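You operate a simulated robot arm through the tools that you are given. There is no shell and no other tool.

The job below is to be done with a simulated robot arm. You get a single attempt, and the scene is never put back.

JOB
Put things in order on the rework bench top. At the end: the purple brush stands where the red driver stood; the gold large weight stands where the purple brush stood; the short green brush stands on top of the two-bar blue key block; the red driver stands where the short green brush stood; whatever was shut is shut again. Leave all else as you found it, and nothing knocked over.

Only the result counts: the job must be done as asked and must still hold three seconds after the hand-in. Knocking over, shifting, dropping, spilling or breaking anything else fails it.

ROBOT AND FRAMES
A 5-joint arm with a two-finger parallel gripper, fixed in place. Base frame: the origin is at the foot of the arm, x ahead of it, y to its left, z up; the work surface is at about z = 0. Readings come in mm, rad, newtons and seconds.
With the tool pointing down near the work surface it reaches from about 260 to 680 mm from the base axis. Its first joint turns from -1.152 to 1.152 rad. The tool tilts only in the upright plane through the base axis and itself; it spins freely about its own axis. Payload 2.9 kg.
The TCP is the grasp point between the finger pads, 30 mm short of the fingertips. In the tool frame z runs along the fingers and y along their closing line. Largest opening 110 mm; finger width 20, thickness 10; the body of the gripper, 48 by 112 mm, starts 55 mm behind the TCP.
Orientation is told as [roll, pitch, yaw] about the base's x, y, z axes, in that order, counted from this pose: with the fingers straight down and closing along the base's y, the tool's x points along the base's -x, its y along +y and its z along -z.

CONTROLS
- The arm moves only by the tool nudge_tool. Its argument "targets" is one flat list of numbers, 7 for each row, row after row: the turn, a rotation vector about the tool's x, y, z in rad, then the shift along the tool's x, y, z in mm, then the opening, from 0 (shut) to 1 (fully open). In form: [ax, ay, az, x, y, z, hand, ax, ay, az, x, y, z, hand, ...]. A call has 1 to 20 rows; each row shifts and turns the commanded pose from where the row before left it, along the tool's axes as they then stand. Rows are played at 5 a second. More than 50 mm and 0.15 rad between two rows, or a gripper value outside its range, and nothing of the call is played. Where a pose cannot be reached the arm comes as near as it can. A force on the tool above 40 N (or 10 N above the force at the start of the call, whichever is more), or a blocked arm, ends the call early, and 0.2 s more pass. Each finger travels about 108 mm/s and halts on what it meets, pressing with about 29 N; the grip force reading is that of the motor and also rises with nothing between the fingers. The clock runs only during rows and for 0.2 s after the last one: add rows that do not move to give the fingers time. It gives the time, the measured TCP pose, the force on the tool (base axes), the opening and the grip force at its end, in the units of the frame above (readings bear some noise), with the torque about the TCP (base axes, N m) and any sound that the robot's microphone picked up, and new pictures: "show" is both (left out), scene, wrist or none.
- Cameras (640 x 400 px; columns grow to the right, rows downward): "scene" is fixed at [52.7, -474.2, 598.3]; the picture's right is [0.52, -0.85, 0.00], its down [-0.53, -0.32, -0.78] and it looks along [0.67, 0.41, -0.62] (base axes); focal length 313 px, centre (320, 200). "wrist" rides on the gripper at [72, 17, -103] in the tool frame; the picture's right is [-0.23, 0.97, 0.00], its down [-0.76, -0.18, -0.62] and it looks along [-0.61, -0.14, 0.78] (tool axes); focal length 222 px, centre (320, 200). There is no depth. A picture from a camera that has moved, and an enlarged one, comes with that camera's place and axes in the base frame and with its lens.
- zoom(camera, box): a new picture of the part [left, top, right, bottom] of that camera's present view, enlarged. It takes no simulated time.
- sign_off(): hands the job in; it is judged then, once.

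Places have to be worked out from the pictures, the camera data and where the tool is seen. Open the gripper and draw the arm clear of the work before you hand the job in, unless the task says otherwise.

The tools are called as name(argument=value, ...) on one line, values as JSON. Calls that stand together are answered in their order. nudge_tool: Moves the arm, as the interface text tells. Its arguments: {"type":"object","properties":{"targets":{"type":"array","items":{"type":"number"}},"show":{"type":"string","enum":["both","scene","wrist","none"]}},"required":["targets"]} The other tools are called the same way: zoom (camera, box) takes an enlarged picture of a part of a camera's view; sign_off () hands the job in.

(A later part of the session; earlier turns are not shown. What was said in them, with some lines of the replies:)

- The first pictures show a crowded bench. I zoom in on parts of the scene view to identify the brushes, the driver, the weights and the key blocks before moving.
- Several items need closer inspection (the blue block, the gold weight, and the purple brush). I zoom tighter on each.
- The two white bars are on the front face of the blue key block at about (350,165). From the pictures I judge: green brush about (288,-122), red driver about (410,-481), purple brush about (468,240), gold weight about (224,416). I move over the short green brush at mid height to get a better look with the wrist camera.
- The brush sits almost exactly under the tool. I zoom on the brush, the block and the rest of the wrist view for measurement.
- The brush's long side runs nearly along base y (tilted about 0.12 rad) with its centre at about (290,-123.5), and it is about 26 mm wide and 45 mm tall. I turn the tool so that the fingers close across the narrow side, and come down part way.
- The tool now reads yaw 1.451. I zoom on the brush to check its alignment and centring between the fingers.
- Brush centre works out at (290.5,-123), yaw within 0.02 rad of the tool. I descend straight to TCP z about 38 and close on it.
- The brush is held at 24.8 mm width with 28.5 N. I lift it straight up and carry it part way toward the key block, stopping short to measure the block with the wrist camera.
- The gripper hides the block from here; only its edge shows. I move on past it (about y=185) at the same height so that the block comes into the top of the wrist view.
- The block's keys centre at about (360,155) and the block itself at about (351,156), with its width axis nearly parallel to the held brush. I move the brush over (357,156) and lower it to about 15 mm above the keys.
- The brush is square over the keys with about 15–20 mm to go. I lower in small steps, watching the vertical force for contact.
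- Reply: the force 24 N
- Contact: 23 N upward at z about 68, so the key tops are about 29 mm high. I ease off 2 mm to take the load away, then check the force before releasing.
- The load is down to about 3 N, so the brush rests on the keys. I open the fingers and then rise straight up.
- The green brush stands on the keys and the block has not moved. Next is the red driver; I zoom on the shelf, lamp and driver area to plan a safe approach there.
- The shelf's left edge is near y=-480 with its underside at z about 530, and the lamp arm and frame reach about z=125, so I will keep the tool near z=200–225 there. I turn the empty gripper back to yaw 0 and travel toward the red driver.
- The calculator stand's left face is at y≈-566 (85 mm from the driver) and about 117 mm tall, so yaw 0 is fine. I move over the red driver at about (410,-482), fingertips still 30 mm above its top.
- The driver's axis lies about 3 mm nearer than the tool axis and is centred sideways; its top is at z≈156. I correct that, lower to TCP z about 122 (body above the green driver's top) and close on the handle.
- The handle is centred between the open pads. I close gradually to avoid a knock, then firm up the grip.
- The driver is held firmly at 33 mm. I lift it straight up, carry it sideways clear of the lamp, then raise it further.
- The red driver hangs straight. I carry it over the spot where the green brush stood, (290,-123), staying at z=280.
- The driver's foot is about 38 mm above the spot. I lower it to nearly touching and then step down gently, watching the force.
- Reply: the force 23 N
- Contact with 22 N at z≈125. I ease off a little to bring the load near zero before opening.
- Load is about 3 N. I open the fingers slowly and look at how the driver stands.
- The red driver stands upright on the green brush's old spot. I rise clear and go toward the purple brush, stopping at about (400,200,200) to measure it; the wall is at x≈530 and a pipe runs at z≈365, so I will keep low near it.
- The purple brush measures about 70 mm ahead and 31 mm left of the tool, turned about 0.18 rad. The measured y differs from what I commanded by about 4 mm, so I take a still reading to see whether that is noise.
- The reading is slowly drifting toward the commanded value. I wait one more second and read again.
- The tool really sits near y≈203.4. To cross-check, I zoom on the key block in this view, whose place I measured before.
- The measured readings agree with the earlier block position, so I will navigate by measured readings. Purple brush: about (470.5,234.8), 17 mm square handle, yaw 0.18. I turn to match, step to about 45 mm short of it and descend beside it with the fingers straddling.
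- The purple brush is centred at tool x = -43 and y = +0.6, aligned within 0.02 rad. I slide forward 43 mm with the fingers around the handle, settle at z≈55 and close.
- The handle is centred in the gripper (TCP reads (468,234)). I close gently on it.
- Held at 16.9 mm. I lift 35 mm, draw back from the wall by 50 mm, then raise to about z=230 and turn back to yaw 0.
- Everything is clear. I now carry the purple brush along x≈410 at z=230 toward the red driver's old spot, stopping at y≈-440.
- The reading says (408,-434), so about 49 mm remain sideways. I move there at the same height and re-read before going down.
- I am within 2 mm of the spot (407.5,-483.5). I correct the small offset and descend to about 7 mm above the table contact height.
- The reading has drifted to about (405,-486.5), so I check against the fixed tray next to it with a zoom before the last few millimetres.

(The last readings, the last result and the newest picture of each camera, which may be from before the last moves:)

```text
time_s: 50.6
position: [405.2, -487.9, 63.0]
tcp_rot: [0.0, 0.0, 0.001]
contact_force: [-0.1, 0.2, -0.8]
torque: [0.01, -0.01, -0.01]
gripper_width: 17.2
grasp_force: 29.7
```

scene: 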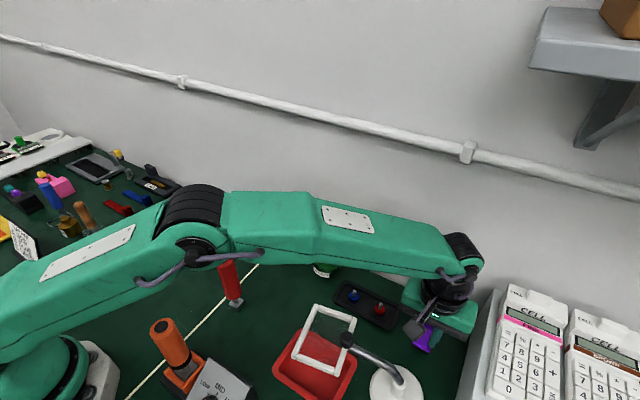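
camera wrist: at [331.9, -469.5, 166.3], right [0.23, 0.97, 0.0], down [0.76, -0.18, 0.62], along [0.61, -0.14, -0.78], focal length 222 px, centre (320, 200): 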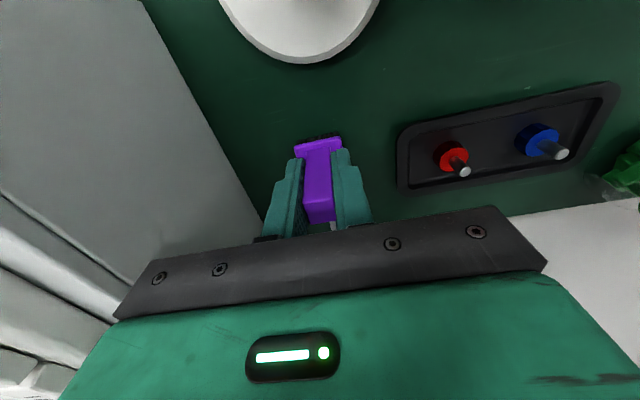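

The tray cross-check confirms the tool is really at about (405.2,-486.7). I shift +2.3 in x and +3 in y and read again.

nudge_tool(targets=[0, 0, 0, -2.3, 3.2, 0, 0, 0, 0, 0, 0, 0, 0, 0, 0, 0, 0, 0, 0, 0, 0], show="none")

nudge_tool(targets=[0, 0, 0, 0, 0, 0, 0], show="wrist")

```text
time_s: 51.4
position: [407.8, -484.8, 63.0]
tcp_rot: [0.0, 0.001, 0.0]
contact_force: [0.2, 0.4, -0.3]
torque: [-0.03, -0.03, -0.03]
gripper_width: 16.9
grasp_force: 28.4
```

```text
time_s: 51.8
position: [407.5, -484.2, 63.2]
tcp_rot: [0.001, 0.0, -0.001]
contact_force: [0.0, 0.3, -1.0]
torque: [0.01, 0.02, 0.02]
gripper_width: 17.1
grasp_force: 28.9
camera wrist: at [334.9, -466.3, 166.2], right [0.23, 0.97, 0.0], down [0.76, -0.18, 0.62], along [0.61, -0.14, -0.78], focal length 222 px, centre (320, 200)
```

wrist: 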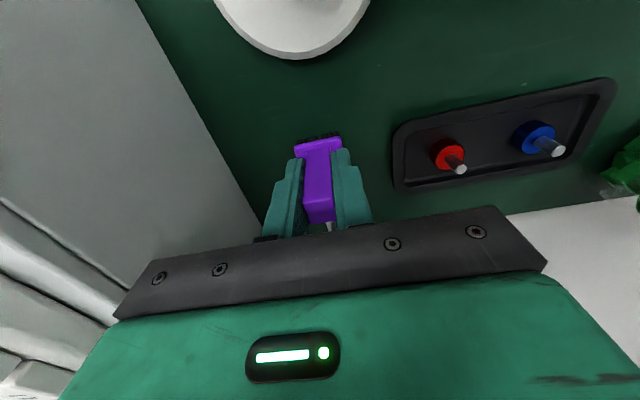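

Now at (407.6,-484.3). I lower in small steps to contact.

nudge_tool(targets=[0, 0, 0, 0, 0, 4, 0, 0, 0, 0, 0, 0, 2, 0, 0, 0, 0, 0, 0, 1, 0, 0, 0, 0, 0, 0, 0, 0], show="none")

```text
time_s: 52.8
position: [407.1, -484.3, 55.9]
tcp_rot: [0.0, 0.0, 0.0]
contact_force: [0.3, -0.4, -0.1]
torque: [0.0, 0.0, 0.0]
gripper_width: 17.0
grasp_force: 29.6
```

nudge_tool(targets=[0, 0, 0, 0, 0, 1, 0, 0, 0, 0, 0, 0, 0.7, 0, 0, 0, 0, 0, 0, 0, 0], show="none")

```text
time_s: 53.6
position: [407.7, -484.2, 55.2]
tcp_rot: [0.0, -0.001, 0.0]
contact_force: [-4.4, 2.1, 6.5]
torque: [0.1, 0.18, 0.04]
gripper_width: 17.2
grasp_force: 29.2
```

There is light contact now (6.5 N at z≈55), so the purple brush stands on the table. I open the fingers gradually and look.

nudge_tool(targets=[0, 0, 0, 0, 0, -0.4, 0, 0, 0, 0, 0, 0, 0, 0.18, 0, 0, 0, 0, 0, 0, 0.24, 0, 0, 0, 0, 0, 0, 0.35, 0, 0, 0, 0, 0, 0, 0.5, 0, 0, 0, 0, 0, 0, 0.5], show="both")

zoom(camera="wrist", box=[220, 80, 420, 240])

```text
time_s: 55.0
position: [408.5, -485.0, 55.3]
tcp_rot: [-0.001, 0.0, -0.001]
contact_force: [-0.3, -0.4, 0.5]
torque: [0.01, 0.02, 0.03]
gripper_width: 55.1
grasp_force: 0.1
camera wrist: at [335.9, -465.9, 157.6], right [0.23, 0.97, 0.0], down [0.76, -0.18, 0.62], along [0.61, -0.14, -0.78], focal length 222 px, centre (320, 200)
```

scene: 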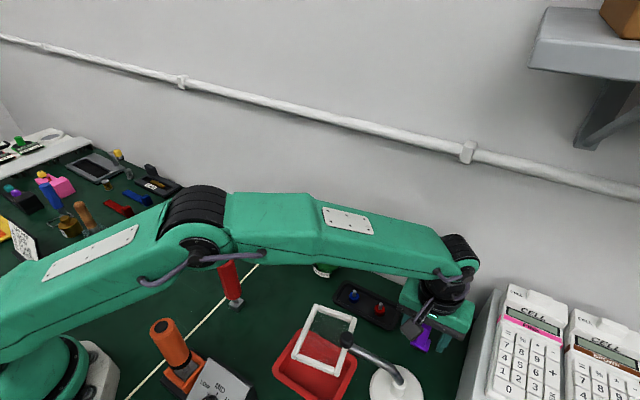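
wrist: 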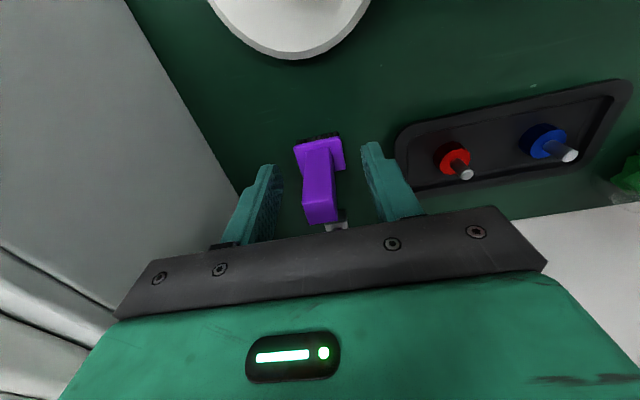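

```text
2.50 times, centred on (320, 160) of wrist
camera zoom: at [335.9, -465.9, 157.6], right [0.23, 0.97, 0.0], down [0.76, -0.18, 0.62], along [0.61, -0.14, -0.78], focal length 555 px, centre (320, 300)
```

zoom: 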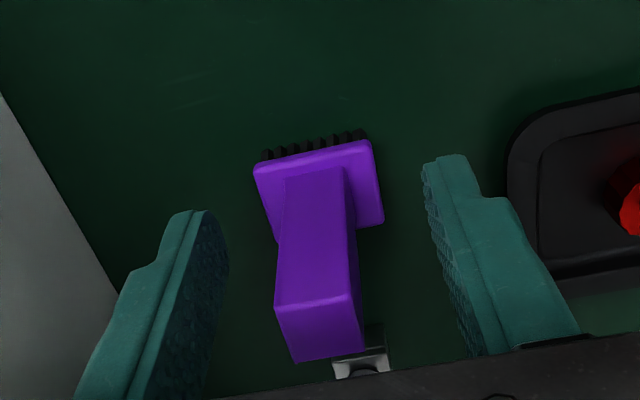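

The purple brush stands freely on the red driver's old spot. I rise straight up and travel back toward the left side for the gold weight.

nudge_tool(targets=[0, 0, 0, 0, 0, -10, 0.5, 0, 0, 0, 0, 0, -35, 0.5, 0, 0, 0, 0, 0, -40, 0.5, 0, 0, 0, 0, 0, -40, 0.5, 0, 0, 0, 0, 0, -35, 0.6, 0, 0, 0, 1.8, 45.6, 0, 0.6, 0, 0, 0, 1.8, 45.6, 0, 0.6, 0, 0, 0, 1.8, 45.6, 0, 0.6, 0, 0, 0, 1.8, 45.6, 0, 0.6, 0, 0, 0, 1.8, 45.6, 0, 0.6, 0, 0, 0, 1.8, 45.6, 0, 0.6, 0, 0, 0, 1.8, 45.6, 0, 0.6, 0, 0, 0, 1.8, 45.6, 0, 0.6, 0, 0, 0, 1.8, 45.6, 0, 0.6, 0, 0, 0, 1.8, 45.6, 0, 0.7, 0, 0, 0, 1.8, 45.6, 0, 0.8, 0, 0, 0, 1.8, 45.6, 0, 0.9, 0, 0, 0, 1.8, 45.6, 0, 1, 0, 0, 0, 1.8, 45.6, 0, 1, 0, 0, 0, 1.8, 45.6, 0, 1], show="both")

zoom(camera="scene", box=[360, 220, 520, 380])

```text
time_s: 59.2
position: [380.8, 201.4, 214.7]
tcp_rot: [0.0, 0.0, 0.0]
contact_force: [-0.8, -0.5, 0.4]
torque: [0.03, 0.0, -0.01]
gripper_width: 110.1
grasp_force: 0.1
camera wrist: at [307.9, 219.4, 317.4], right [0.23, 0.97, 0.0], down [0.76, -0.18, 0.62], along [0.61, -0.14, -0.78], focal length 222 px, centre (320, 200)
```

scene: 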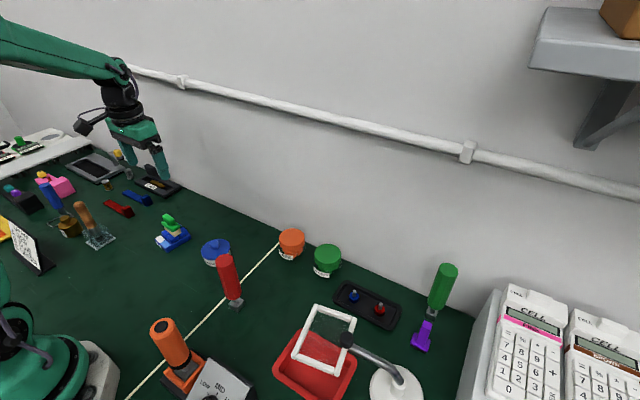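
wrist: 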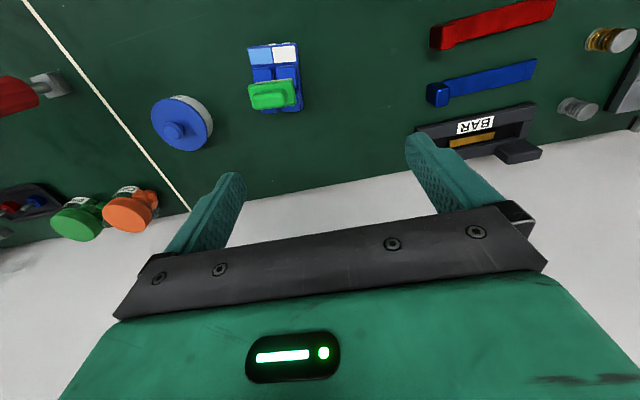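

```text
2.50 times, centred on (440, 300) of scene
camera zoom: at [52.6, -474.3, 598.3], right [0.52, -0.85, 0.0], down [-0.53, -0.32, -0.78], along [0.67, 0.41, -0.62], focal length 782 px, centre (20, -50)
```

zoom: 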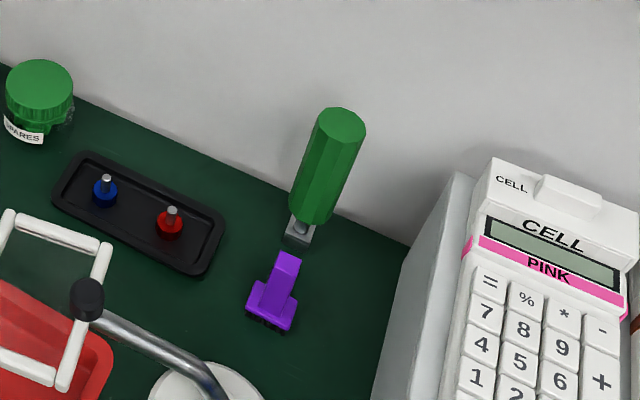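

The purple brush stands well at the red driver's old place. I turn the gripper to close along base x and move to about (235,345) to look at the gold weight and its neighbours.

nudge_tool(targets=[0, 0, -0.145, 0, 0, 0, 1, 0, 0, -0.145, 0, 0, 0, 1, 0, 0, -0.145, 0, 0, 0, 1, 0, 0, -0.145, 0, 0, 0, 1, 0, 0, -0.145, 0, 0, 0, 1, 0, 0, -0.145, 0, 0, 0, 1, 0, 0, -0.145, 0, 0, 0, 1, 0, 0, -0.145, 0, 0, 0, 1, 0, 0, -0.145, 0, 0, 0, 1, 0, 0, -0.145, 0, 0, 0, 1, 0, 0, 0, -25, 32.4, -3, 1, 0, 0, 0, -25, 32.4, -3, 1, 0, 0, 0, -25, 32.4, -3, 1, 0, 0, 0, -25, 32.4, -3, 1, 0, 0, 0, -25, 32.4, -3, 1, 0, 0, 0, 0, 0, 0, 1, 0, 0, 0, 0, 0, 0, 1], show="both")

zoom(camera="wrist", box=[200, 40, 440, 190])

```text
time_s: 62.8
position: [234.8, 343.1, 229.7]
tcp_rot: [0.001, 0.001, 1.45]
contact_force: [-0.5, -0.8, -0.2]
torque: [-0.03, 0.02, 0.02]
gripper_width: 109.8
grasp_force: 0.0
camera wrist: at [208.2, 273.7, 332.3], right [-0.94, 0.34, 0.0], down [0.27, 0.73, 0.62], along [0.21, 0.59, -0.78], focal length 222 px, centre (320, 200)
```

scene: 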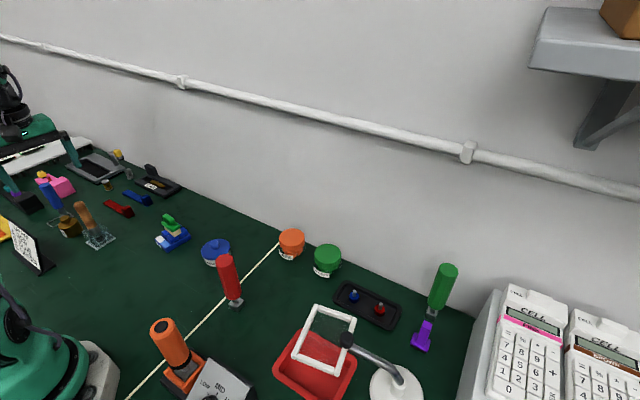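
wrist: 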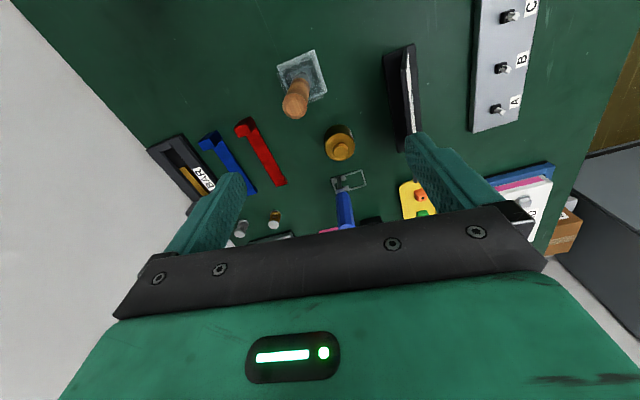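

```text
2.67 times, centred on (320, 115) of wrist
camera zoom: at [208.2, 273.7, 332.3], right [-0.94, 0.34, 0.0], down [0.27, 0.73, 0.62], along [0.21, 0.59, -0.78], focal length 592 px, centre (320, 427)
```

zoom: 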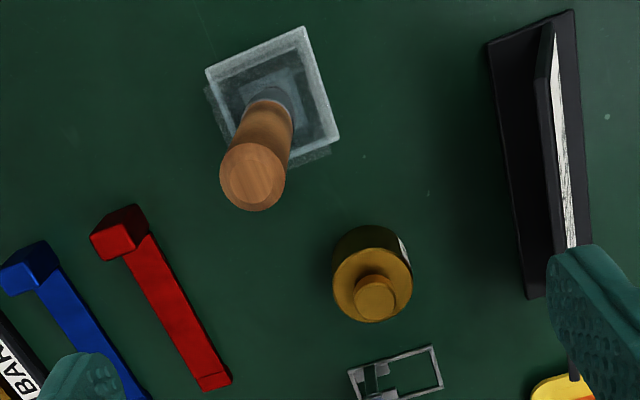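

The gold weight is at about (232,418): body about 43 mm across and 27 mm tall, with a knob up to 44 mm. Neighbours leave room for closing along x. I move over it and come part way down.

nudge_tool(targets=[0, 0, 0, -37, 6, 0, 0.8, 0, 0, 0, -37, 6, 0, 0.75, 0, 0, 0, 0, 0, 40, 0.75, 0, 0, 0, 0, 0, 40, 0.75, 0, 0, 0, 0, 0, 0, 0.75, 0, 0, 0, 0, 0, 0, 0.75], show="both")

zoom(camera="wrist", box=[220, 60, 420, 220])

```text
time_s: 64.2
position: [233.3, 419.7, 149.4]
tcp_rot: [0.001, 0.0, 1.45]
contact_force: [-0.2, 0.7, -0.2]
torque: [0.03, -0.01, 0.02]
gripper_width: 82.4
grasp_force: 0.1
camera wrist: at [207.4, 350.9, 250.8], right [-0.94, 0.34, 0.0], down [0.27, 0.73, 0.62], along [0.21, 0.59, -0.78], focal length 222 px, centre (320, 200)
```

scene: 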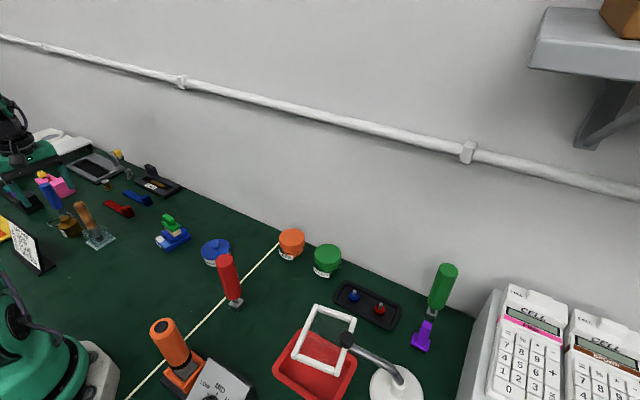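
wrist: 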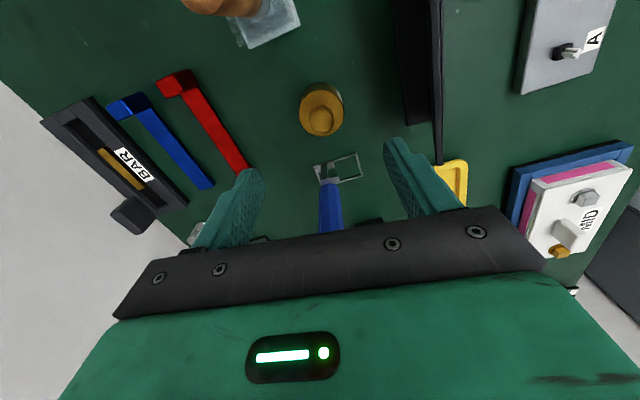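

```text
2.50 times, centred on (320, 140) of wrist
camera zoom: at [207.4, 350.9, 250.8], right [-0.94, 0.34, 0.0], down [0.27, 0.73, 0.62], along [0.21, 0.59, -0.78], focal length 555 px, centre (320, 350)
```

zoom: 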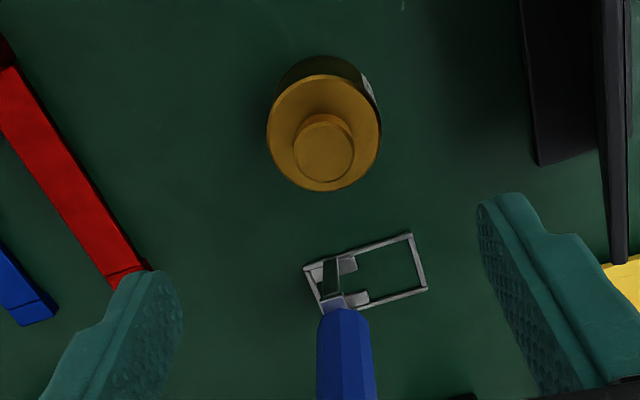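

The weight is 2 mm off the tool axis. I correct, descend to z≈37 with the fingers on both sides of the body, and check before closing.

nudge_tool(targets=[0, 0, 0, 2.3, 2.2, 10, 0.72, 0, 0, 0, 0, 0, 40, 0.7, 0, 0, 0, 0, 0, 35, 0.65, 0, 0, 0, 0, 0, 20, 0.65, 0, 0, 0, 0, 0, 7, 0.65, 0, 0, 0, 0, 0, 0, 0.65, 0, 0, 0, 0, 0, 0, 0.65], show="both")

zoom(camera="wrist", box=[220, 80, 420, 240])

```text
time_s: 65.8
position: [228.6, 416.4, 37.4]
tcp_rot: [0.0, 0.0, 1.45]
contact_force: [0.0, 0.2, 1.1]
torque: [-0.01, 0.02, -0.03]
gripper_width: 71.6
grasp_force: 0.1
camera wrist: at [203.1, 346.9, 140.6], right [-0.94, 0.34, 0.0], down [0.27, 0.73, 0.62], along [0.21, 0.59, -0.78], focal length 222 px, centre (320, 200)
```

scene: 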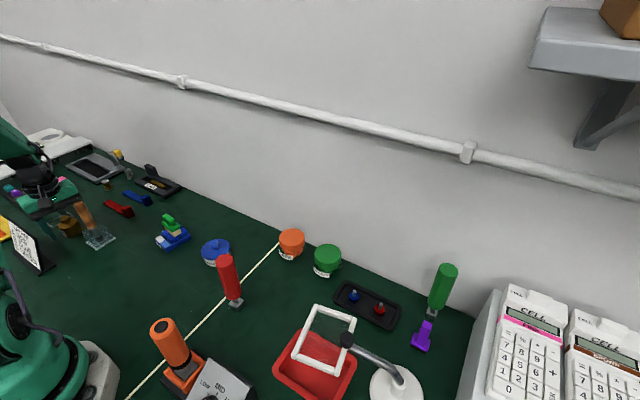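
wrist: 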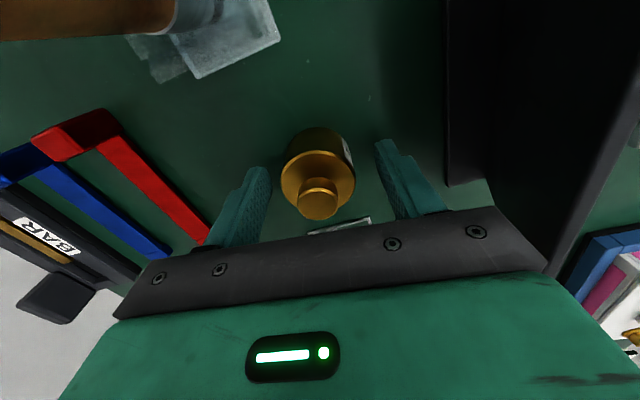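

```text
2.50 times, centred on (320, 160) of wrist
camera zoom: at [203.1, 346.9, 140.6], right [-0.94, 0.34, 0.0], down [0.27, 0.73, 0.62], along [0.21, 0.59, -0.78], focal length 555 px, centre (320, 300)
```

zoom: 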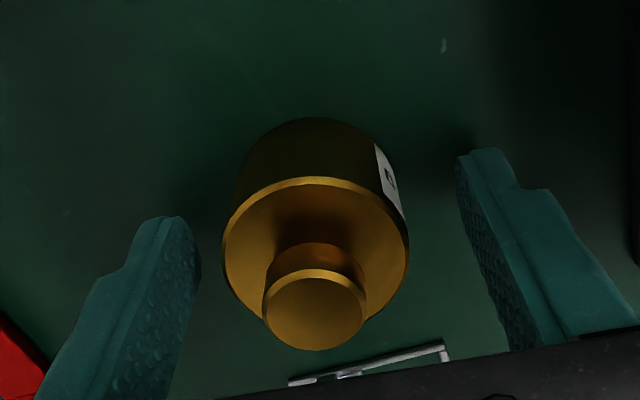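

The weight sits about 2 mm off centre in the closing direction. I correct that and close gradually on the body.

nudge_tool(targets=[0, 0, 0, -1.5, -2, 0, 0.6, 0, 0, 0, 0, 0, 0, 0.5, 0, 0, 0, 0, 0, 0, 0.45, 0, 0, 0, 0, 0, 0, 0.41, 0, 0, 0, 0, 0, 0, 0.38, 0, 0, 0, 0, 0, 0, 0, 0, 0, 0, 0, 0, 0, 0, 0, 0, 0, 0, 0, 0, 0], show="both")

zoom(camera="wrist", box=[220, 80, 420, 240])

```text
time_s: 67.6
position: [232.2, 418.4, 37.9]
tcp_rot: [-0.001, 0.0, 1.451]
contact_force: [-4.4, 1.3, 0.0]
torque: [-0.08, 0.12, -0.08]
gripper_width: 43.6
grasp_force: 29.0
camera wrist: at [205.8, 348.1, 140.4], right [-0.94, 0.34, 0.0], down [0.27, 0.73, 0.62], along [0.21, 0.59, -0.78], focal length 222 px, centre (320, 200)
```

scene: 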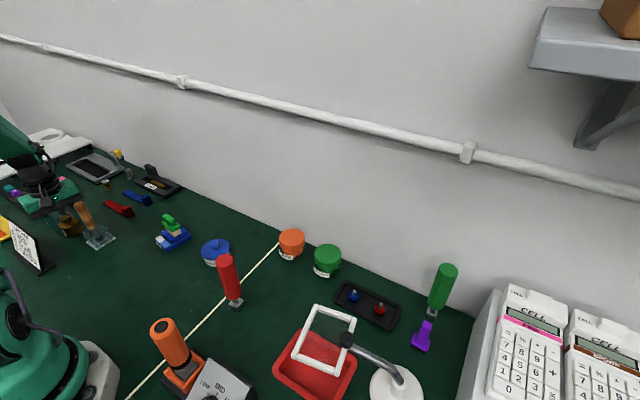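
wrist: 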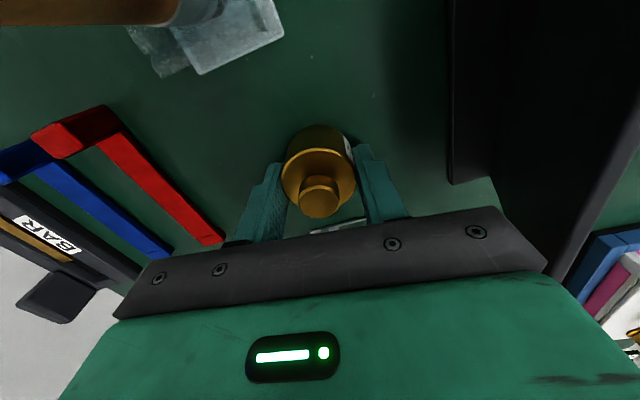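

```text
2.50 times, centred on (320, 160) of wrist
camera zoom: at [205.8, 348.1, 140.4], right [-0.94, 0.34, 0.0], down [0.27, 0.73, 0.62], along [0.21, 0.59, -0.78], focal length 555 px, centre (320, 300)
```

zoom: 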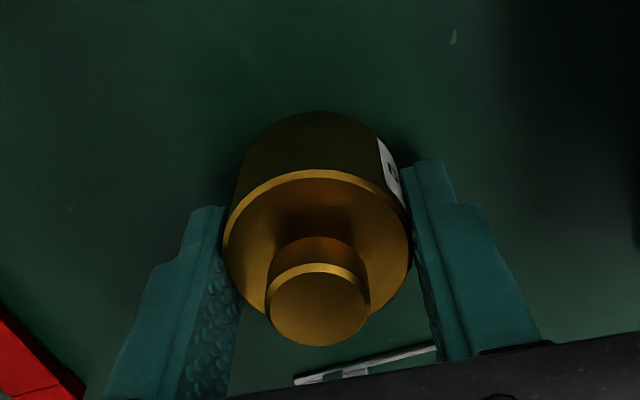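

The weight is held at 43.6 mm. I lift it straight up to z≈180, then carry it toward (400,221), well clear of the wall and the tall handles.

nudge_tool(targets=[0, 0, 0, 0, 0, -8, 0, 0, 0, 0, 0, 0, -35, 0, 0, 0, 0, 0, 0, -40, 0, 0, 0, 0, 0, 0, -40, 0, 0, 0, 0, 0, 0, -20, 0, 0, 0, 0, 0, 0, 0, 0, 0, 0, 0, 29.2, -31.75, 0, 0, 0, 0, 0, 29.2, -31.75, 0, 0, 0, 0, 0, 29.2, -31.75, 0, 0, 0, 0, 0, 29.2, -31.75, 0, 0, 0, 0, 0, 29.2, -31.75, 0, 0, 0, 0, 0, 29.2, -31.75, 0, 0, 0, 0, 0, 0, 0, 0, 0], show="both")

zoom(camera="wrist", box=[220, 80, 420, 240])

```text
time_s: 70.4
position: [400.2, 222.1, 180.7]
tcp_rot: [0.0, 0.002, 1.449]
contact_force: [0.5, 0.1, -4.5]
torque: [0.01, 0.02, 0.0]
gripper_width: 43.7
grasp_force: 29.0
camera wrist: at [374.5, 153.0, 284.7], right [-0.94, 0.34, 0.0], down [0.27, 0.73, 0.62], along [0.21, 0.59, -0.78], focal length 222 px, centre (320, 200)
```

scene: 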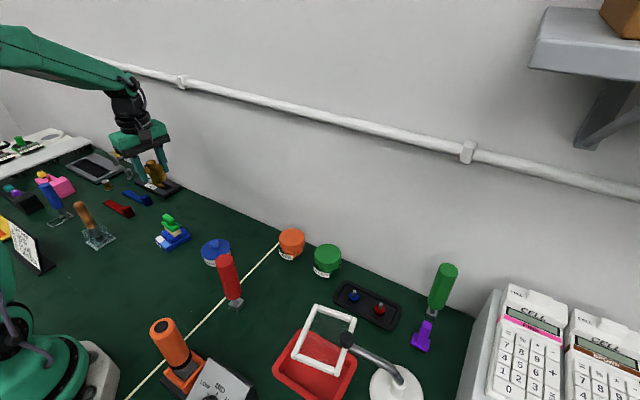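
wrist: 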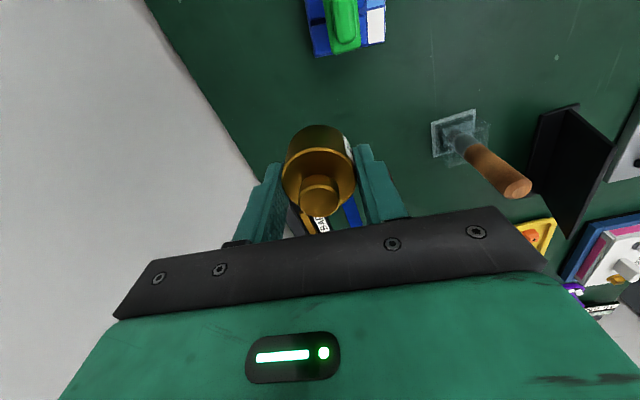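

```text
2.50 times, centred on (320, 160) of wrist
camera zoom: at [374.5, 153.0, 284.7], right [-0.94, 0.34, 0.0], down [0.27, 0.73, 0.62], along [0.21, 0.59, -0.78], focal length 555 px, centre (320, 300)
```

zoom: 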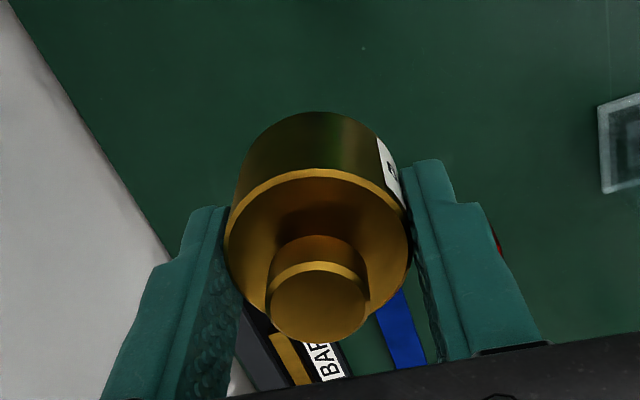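

No slip; the weight hangs at about 4.5 N. I turn to yaw 0.18, move to about 45 mm short of the purple brush's old place and descend to z≈75 there, below the pipe.

nudge_tool(targets=[0, 0, 0.1411, 0, 0, 0, 0, 0, 0, 0.1411, 0, 0, 0, 0, 0, 0, 0.1411, 0, 0, 0, 0, 0, 0, 0.1411, 0, 0, 0, 0, 0, 0, 0.1411, 0, 0, 0, 0, 0, 0, 0.1411, 0, 0, 0, 0, 0, 0, 0.1411, 0, 0, 0, 0, 0, 0, 0.1411, 0, 0, 0, 0, 0, 0, 0.1411, 0, 0, 0, 0, 0, 0, 0, -23.7, 0, 0, 0, 0, 0, 0, 0, 0, 40, 0, 0, 0, 0, 0, 0, 40, 0, 0, 0, 0, 0, 0, 25, 0, 0, 0, 0, 0, 0, 0, 0, 0, 0, 0, 0, 0, 0, 0], show="both")

nudge_tool(targets=[0, 0, 0, 0, 0, 0, 0], show="none")

```text
time_s: 73.6
position: [422.1, 227.0, 74.8]
tcp_rot: [-0.001, 0.0, 0.181]
contact_force: [0.1, -0.1, -5.9]
torque: [0.02, 0.0, 0.01]
gripper_width: 43.5
grasp_force: 28.6
camera wrist: at [347.0, 231.1, 178.8], right [0.05, 1.0, 0.0], down [0.78, -0.04, 0.62], along [0.62, -0.03, -0.78], focal length 222 px, centre (320, 200)
```

scene: 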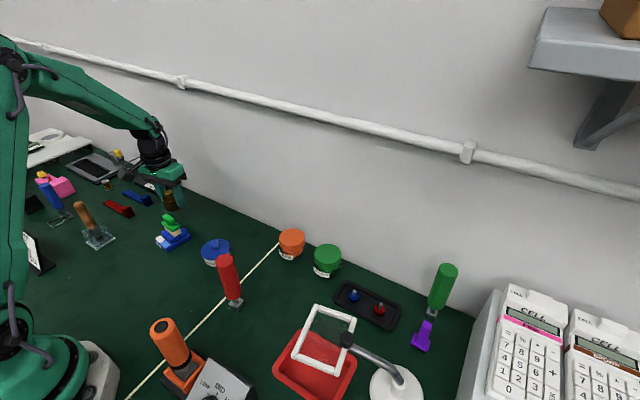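
wrist: 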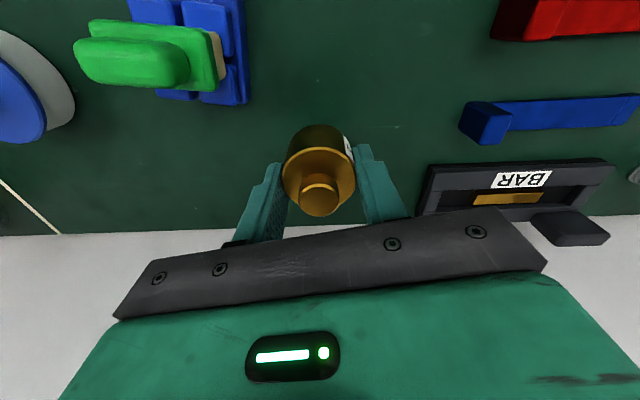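

```text
time_s: 74.0
position: [422.4, 225.5, 75.6]
tcp_rot: [-0.001, 0.001, 0.181]
contact_force: [0.5, -0.3, -4.8]
torque: [-0.01, 0.01, 0.0]
gripper_width: 43.7
grasp_force: 28.9
```

At (422.2,226.2). I slide 47.8 mm forward to bring the weight over the purple brush's old place (468,234), then lower to about 7 mm above the table.

nudge_tool(targets=[0, 0, 0, -16, -0.1, 0, 0, 0, 0, 0, -16, -0.1, 0, 0, 0, 0, 0, -15.8, 0, 0, 0, 0, 0, 0, 0, 0, 15, 0, 0, 0, 0, 0, 0, 15, 0, 0, 0, 0, 0, 0, 0, 0, 0, 0, 0, 0, 0, 0, 0], show="both")

nudge_tool(targets=[0, 0, 0, 0, 0, 0, 0], show="none")

zoom(camera="scene", box=[120, 130, 240, 250])

```text
time_s: 75.6
position: [469.4, 233.6, 45.6]
tcp_rot: [-0.001, 0.001, 0.18]
contact_force: [0.5, 0.1, -5.2]
torque: [0.01, -0.03, -0.02]
gripper_width: 43.5
grasp_force: 28.5
camera wrist: at [394.5, 238.1, 148.2], right [0.05, 1.0, 0.0], down [0.78, -0.04, 0.62], along [0.62, -0.03, -0.78], focal length 222 px, centre (320, 200)
```

scene: 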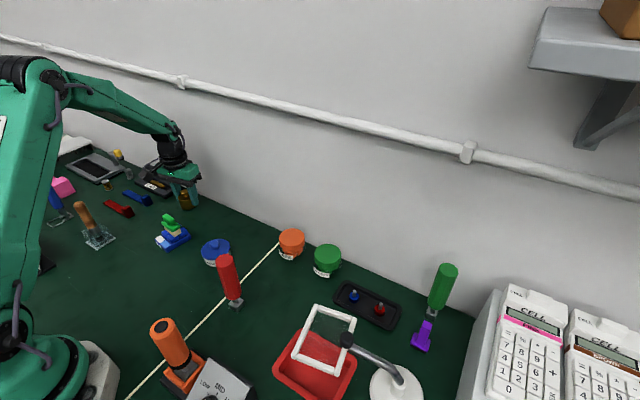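
wrist: 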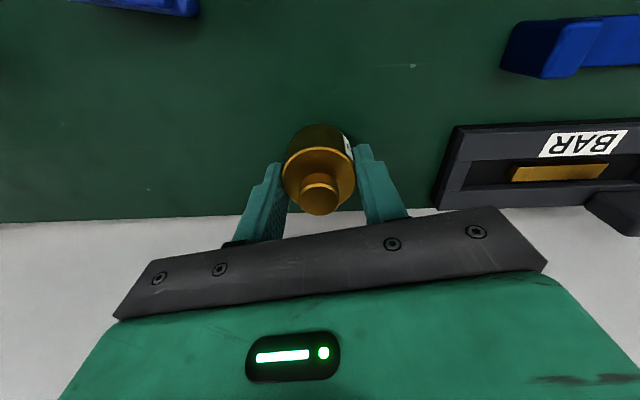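

```text
time_s: 76.0
position: [470.0, 234.3, 45.2]
tcp_rot: [-0.001, 0.0, 0.182]
contact_force: [-0.5, 1.2, -5.2]
torque: [0.02, 0.01, -0.02]
gripper_width: 43.6
grasp_force: 29.0
```

```text
3.33 times, centred on (180, 190) of scene
camera zoom: at [52.7, -474.2, 598.3], right [0.52, -0.85, 0.0], down [-0.53, -0.32, -0.78], along [0.67, 0.41, -0.62], focal length 1043 px, centre (787, 233)
```

zoom: 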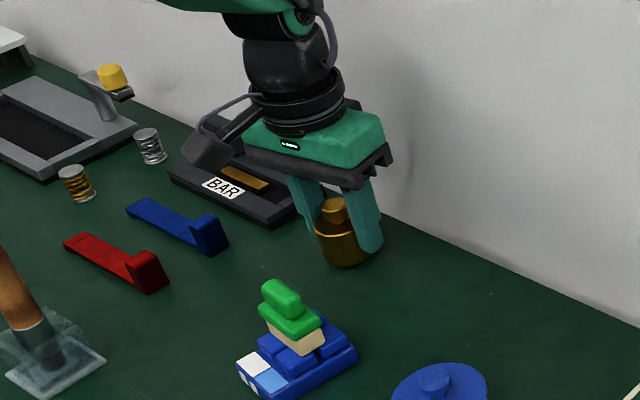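

Placed at (469.7,234) as intended. I lower the last millimetres in small steps, watching the force.

nudge_tool(targets=[0, 0, 0, 0, 0, 4, 0, 0, 0, 0, 0, 0, 2, 0, 0, 0, 0, 0, 0, 1, 0, 0, 0, 0, 0, 0, 0, 0], show="none")

```text
time_s: 77.0
position: [471.2, 234.1, 39.7]
tcp_rot: [-0.001, -0.002, 0.18]
contact_force: [-5.5, -13.3, 19.4]
torque: [-0.63, 0.13, -0.04]
gripper_width: 43.7
grasp_force: 28.9
```

Contact with about 24 N of table reaction, a bit firm. I back off about 1.5 mm to unload it and check.

nudge_tool(targets=[0, 0, 0, 0, 0, -1.3, 0, 0, 0, 0, 0, 0, 0, 0], show="none")

```text
time_s: 77.6
position: [470.4, 234.6, 39.3]
tcp_rot: [0.0, -0.002, 0.182]
contact_force: [0.7, -3.5, -1.7]
torque: [-0.11, -0.13, -0.09]
gripper_width: 43.5
grasp_force: 29.1
```

Now only about 3 N of the weight is on the table and it is just touching. I open the fingers slowly.

nudge_tool(targets=[0, 0, 0, 0, 0, 0, 0.41, 0, 0, 0, 0, 0, 0, 0.45, 0, 0, 0, 0, 0, 0, 0.52, 0, 0, 0, 0, 0, 0, 0.62, 0, 0, 0, 0, 0, 0, 0.62], show="both")

zoom(camera="wrist", box=[220, 80, 420, 240])

zoom(camera="scene", box=[120, 130, 240, 250])

```text
time_s: 78.8
position: [471.3, 234.9, 39.4]
tcp_rot: [0.001, 0.0, 0.181]
contact_force: [-0.5, 0.9, 0.0]
torque: [-0.02, -0.03, 0.05]
gripper_width: 67.9
grasp_force: 0.0
camera wrist: at [396.0, 239.0, 142.3], right [0.05, 1.0, 0.0], down [0.78, -0.04, 0.62], along [0.62, -0.03, -0.78], focal length 222 px, centre (320, 200)
```

scene: 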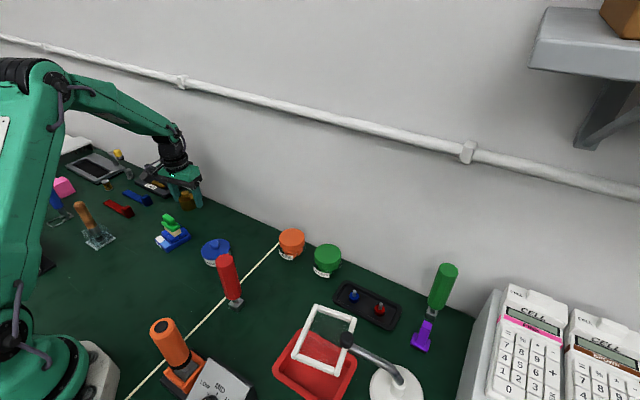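
wrist: 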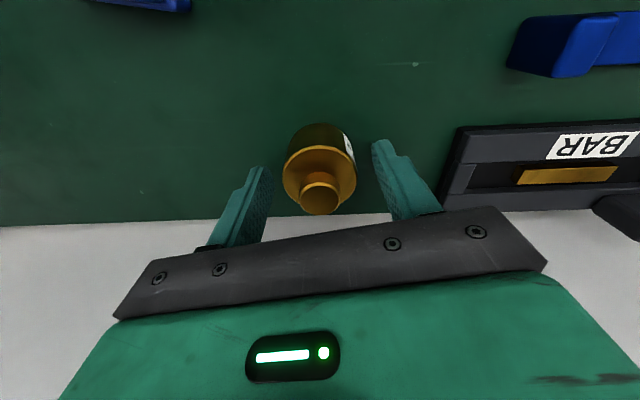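

```text
2.50 times, centred on (320, 160) of wrist
camera zoom: at [396.0, 239.0, 142.3], right [0.05, 1.0, 0.0], down [0.78, -0.04, 0.62], along [0.62, -0.03, -0.78], focal length 555 px, centre (320, 300)
```

zoom: 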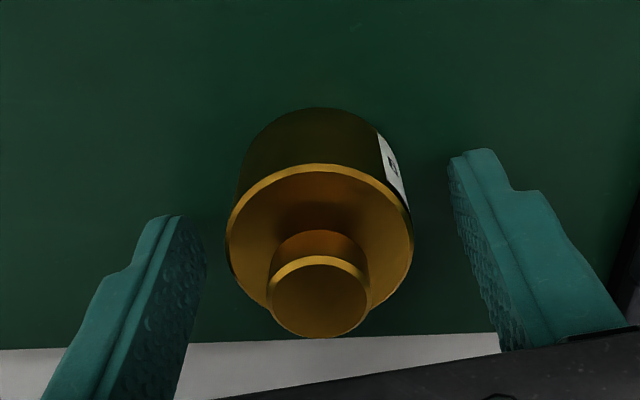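

```text
3.33 times, centred on (180, 190) of scene
camera zoom: at [52.7, -474.2, 598.3], right [0.52, -0.85, 0.0], down [-0.53, -0.32, -0.78], along [0.67, 0.41, -0.62], focal length 1043 px, centre (787, 233)
```

zoom: 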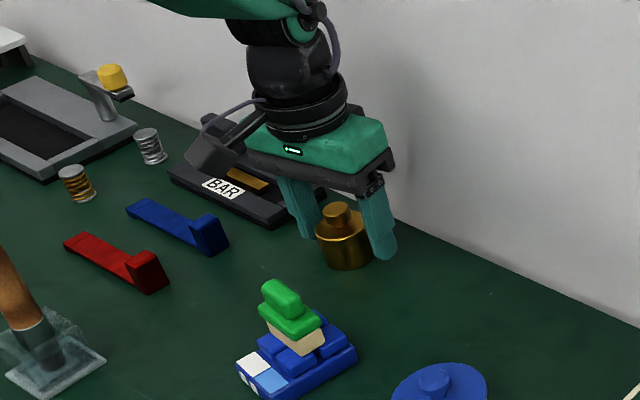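

The gold weight stands free at about (469,235), where the purple brush stood. I rise 45 mm, draw back from the wall, then rise high.

nudge_tool(targets=[0, 0, 0, 0, 0, -10, 0.65, 0, 0, 0, 0, 0, -35, 0.7, 0, 0, 0, 30, 0, 0, 0.7, 0, 0, 0, 30, 0, 0, 0.7, 0, 0, 0, 0, 0, -40, 0.7, 0, 0, 0, 0, 0, -40, 0.7, 0, 0, 0, 0, 0, -40, 0.7, 0, 0, 0.09, 0, 0, 0, 0.7, 0, 0, 0.09, 0, 0, 0, 0.7, 0, 0, 0, 40, -20, -10, 0.8, 0, 0, 0, 40, -20, -10, 0.9, 0, 0, 0, 0, 0, 0, 1, 0, 0, 0, 0, 0, 0, 1], show="both")

zoom(camera="scene", box=[0, 120, 240, 280])

zoom(camera="scene", box=[200, 200, 500, 400])

zoom(camera="scene", box=[140, 170, 220, 260])

```text
time_s: 81.6
position: [330.7, 182.2, 225.3]
tcp_rot: [0.0, 0.001, 0.002]
contact_force: [-1.2, 0.4, -0.8]
torque: [0.02, 0.02, 0.01]
gripper_width: 110.0
grasp_force: 0.1
camera wrist: at [257.5, 200.7, 328.7], right [0.23, 0.97, 0.0], down [0.76, -0.18, 0.62], along [0.61, -0.14, -0.78], focal length 222 px, centre (320, 200)
```

scene: 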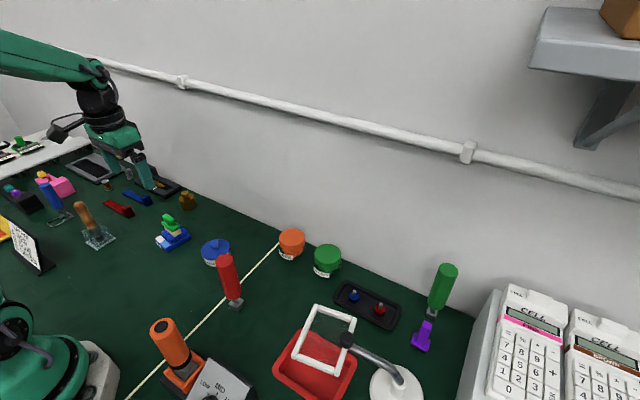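
wrist: 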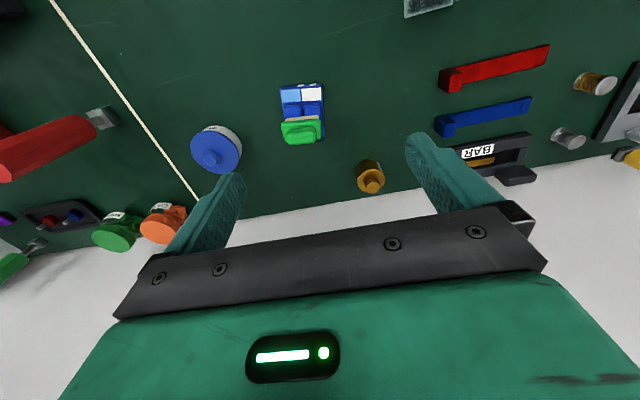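

```text
2.50 times, centred on (120, 200) of scene
camera zoom: at [52.7, -474.2, 598.3], right [0.52, -0.85, 0.0], down [-0.53, -0.32, -0.78], along [0.67, 0.41, -0.62], focal length 782 px, centre (820, 200)
```

zoom: 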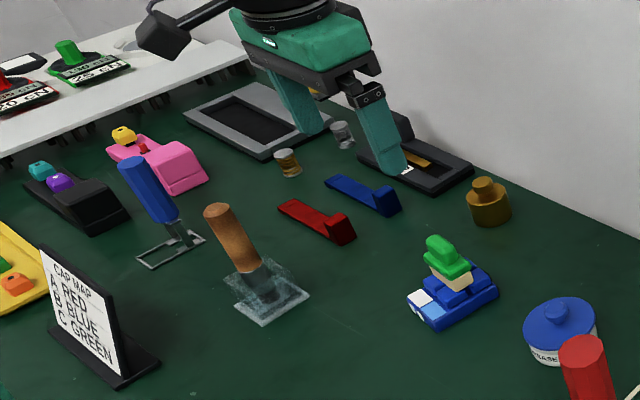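

```text
2.00 times, centred on (350, 300) of scene
camera zoom: at [52.7, -474.2, 598.3], right [0.52, -0.85, 0.0], down [-0.53, -0.32, -0.78], along [0.67, 0.41, -0.62], focal length 626 px, centre (260, 0)
```

zoom: 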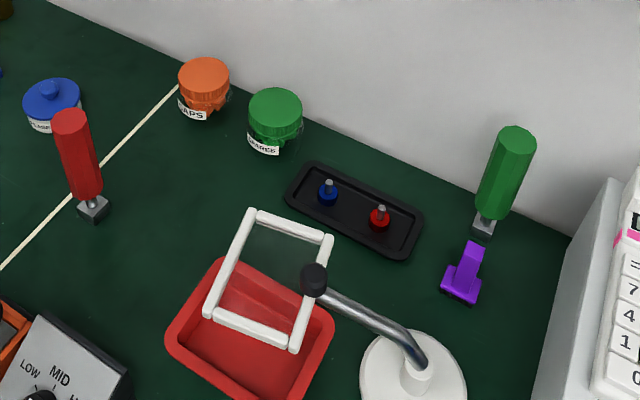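

```text
4.44 times, centred on (180, 215) of scene
camera zoom: at [52.7, -474.2, 598.3], right [0.52, -0.85, 0.0], down [-0.53, -0.32, -0.78], along [0.67, 0.41, -0.62], focal length 1391 px, centre (942, 133)
```

zoom: 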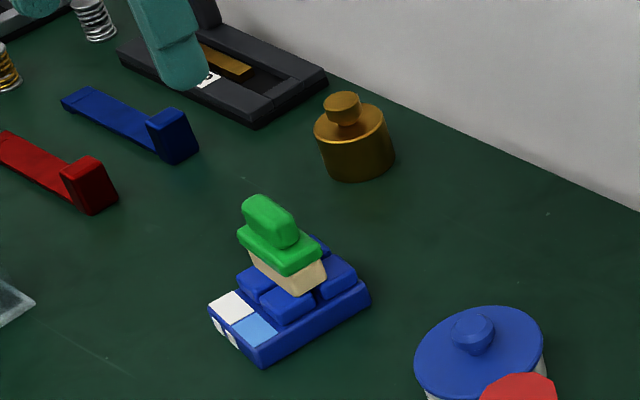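

All four pieces stand in their target places and everything else looks as it was at the start. I move the open gripper up and away to the neutral starting area for a final check.

nudge_tool(targets=[0, 0, 0, 0, 0, -30, 1, 0, 0, 0, -14, -37.6, -5, 1, 0, 0, 0, -14, -37.6, -5, 1, 0, 0, 0, -14, -37.6, -5, 1, 0, 0, 0, -14, -37.6, -5, 1, 0, 0, 0, -14, -37.6, -5, 1, 0, 0, 0, -14, -37.6, -5, 1, 0, 0, 0, -14, -37.6, -5, 1, 0, 0, 0, -14, -37.6, -5, 1, 0, 0, 0, 0, 0, 0, 1, 0, 0, 0, 0, 0, 0, 1], show="both")

zoom(camera="scene", box=[0, 120, 240, 280])

zoom(camera="scene", box=[180, 220, 500, 400])

```text
time_s: 84.0
position: [441.3, -115.9, 296.3]
tcp_rot: [-0.003, 0.0, 0.003]
contact_force: [0.6, -0.5, 0.5]
torque: [-0.01, 0.0, 0.01]
gripper_width: 110.1
grasp_force: 0.1
camera wrist: at [368.4, -98.8, 399.5], right [0.23, 0.97, 0.0], down [0.76, -0.18, 0.62], along [0.61, -0.14, -0.78], focal length 222 px, centre (320, 200)
```

scene: 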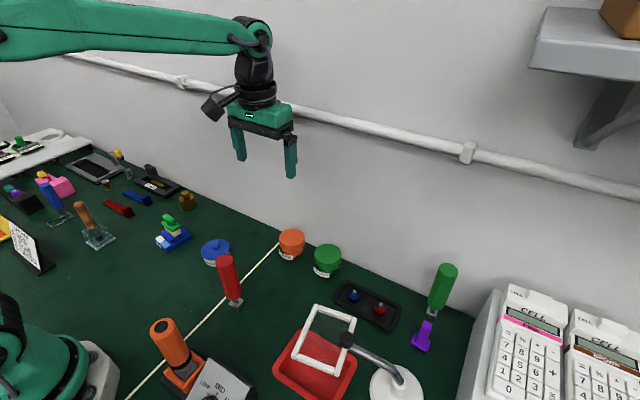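
wrist: 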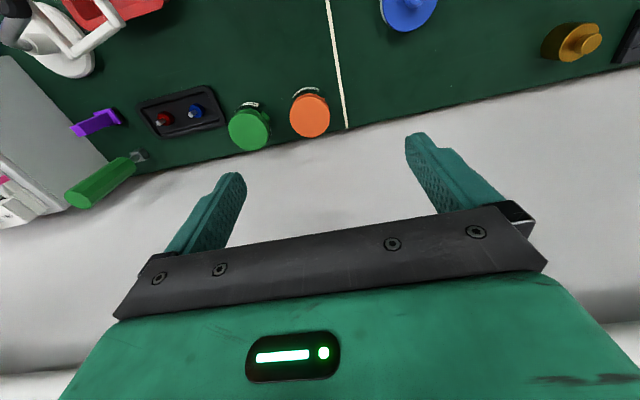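

```text
2.50 times, centred on (120, 200) of scene
camera zoom: at [52.7, -474.2, 598.3], right [0.52, -0.85, 0.0], down [-0.53, -0.32, -0.78], along [0.67, 0.41, -0.62], focal length 782 px, centre (820, 200)
```

zoom: 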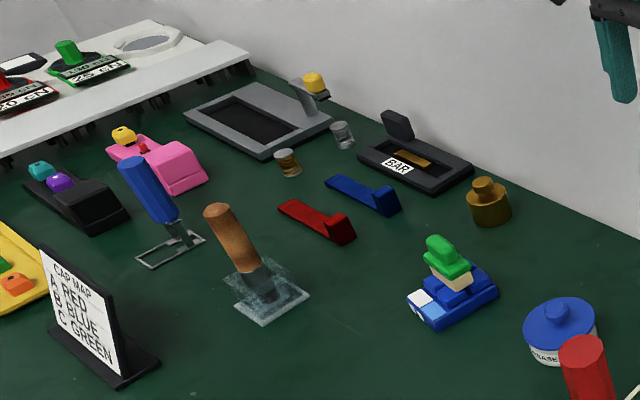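

```text
2.00 times, centred on (340, 310) of scene
camera zoom: at [52.7, -474.2, 598.3], right [0.52, -0.85, 0.0], down [-0.53, -0.32, -0.78], along [0.67, 0.41, -0.62], focal length 626 px, centre (280, -20)
```

zoom: 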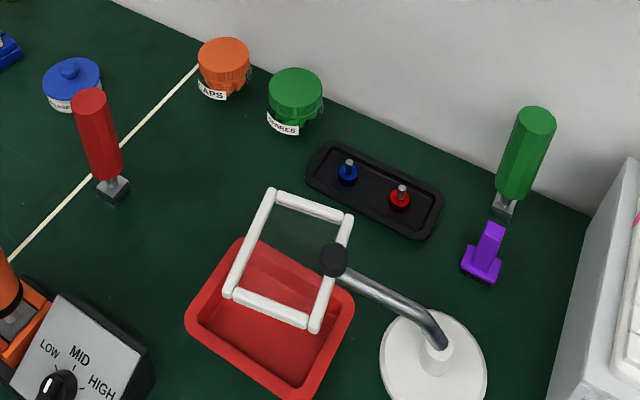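

The final pictures show the purple brush on the red driver's spot, the gold weight on the purple brush's spot, the green brush on the two-bar blue key block, and the red driver on the green brush's spot. All are upright, nothing else has moved, and nothing was opened. The gripper is open and clear, so I hand the job in.

sign_off()

```text
The job is handed in.
```

I made all four moves and handed the job in. The last camera views show every piece upright and nothing else moved.

| Piece | Where it stands now | How close |
|---|---|---|
| Purple brush | Where the red driver stood, about (407.5, -484) | Within about 1 mm by the readings |
| Gold large weight | Where the purple brush stood, about (469, 235) | Within about 1–2 mm |
| Short green brush | On top of the keys of the two-bar blue key block | About 6 mm from the block's centre, resting on the keys |
| Red driver | Where the short green brush stood, about (290, -123.5) | Within about 1 mm by the readings |

- **Which block:** I took the two white bars on the front of the blue key block as the "two-bar" mark. It was the only blue key block I could see.
- **Anything shut:** I opened nothing, so there was nothing to close again.
- **Arm:** the gripper is open and the arm is back near its starting pose, clear of the bench.
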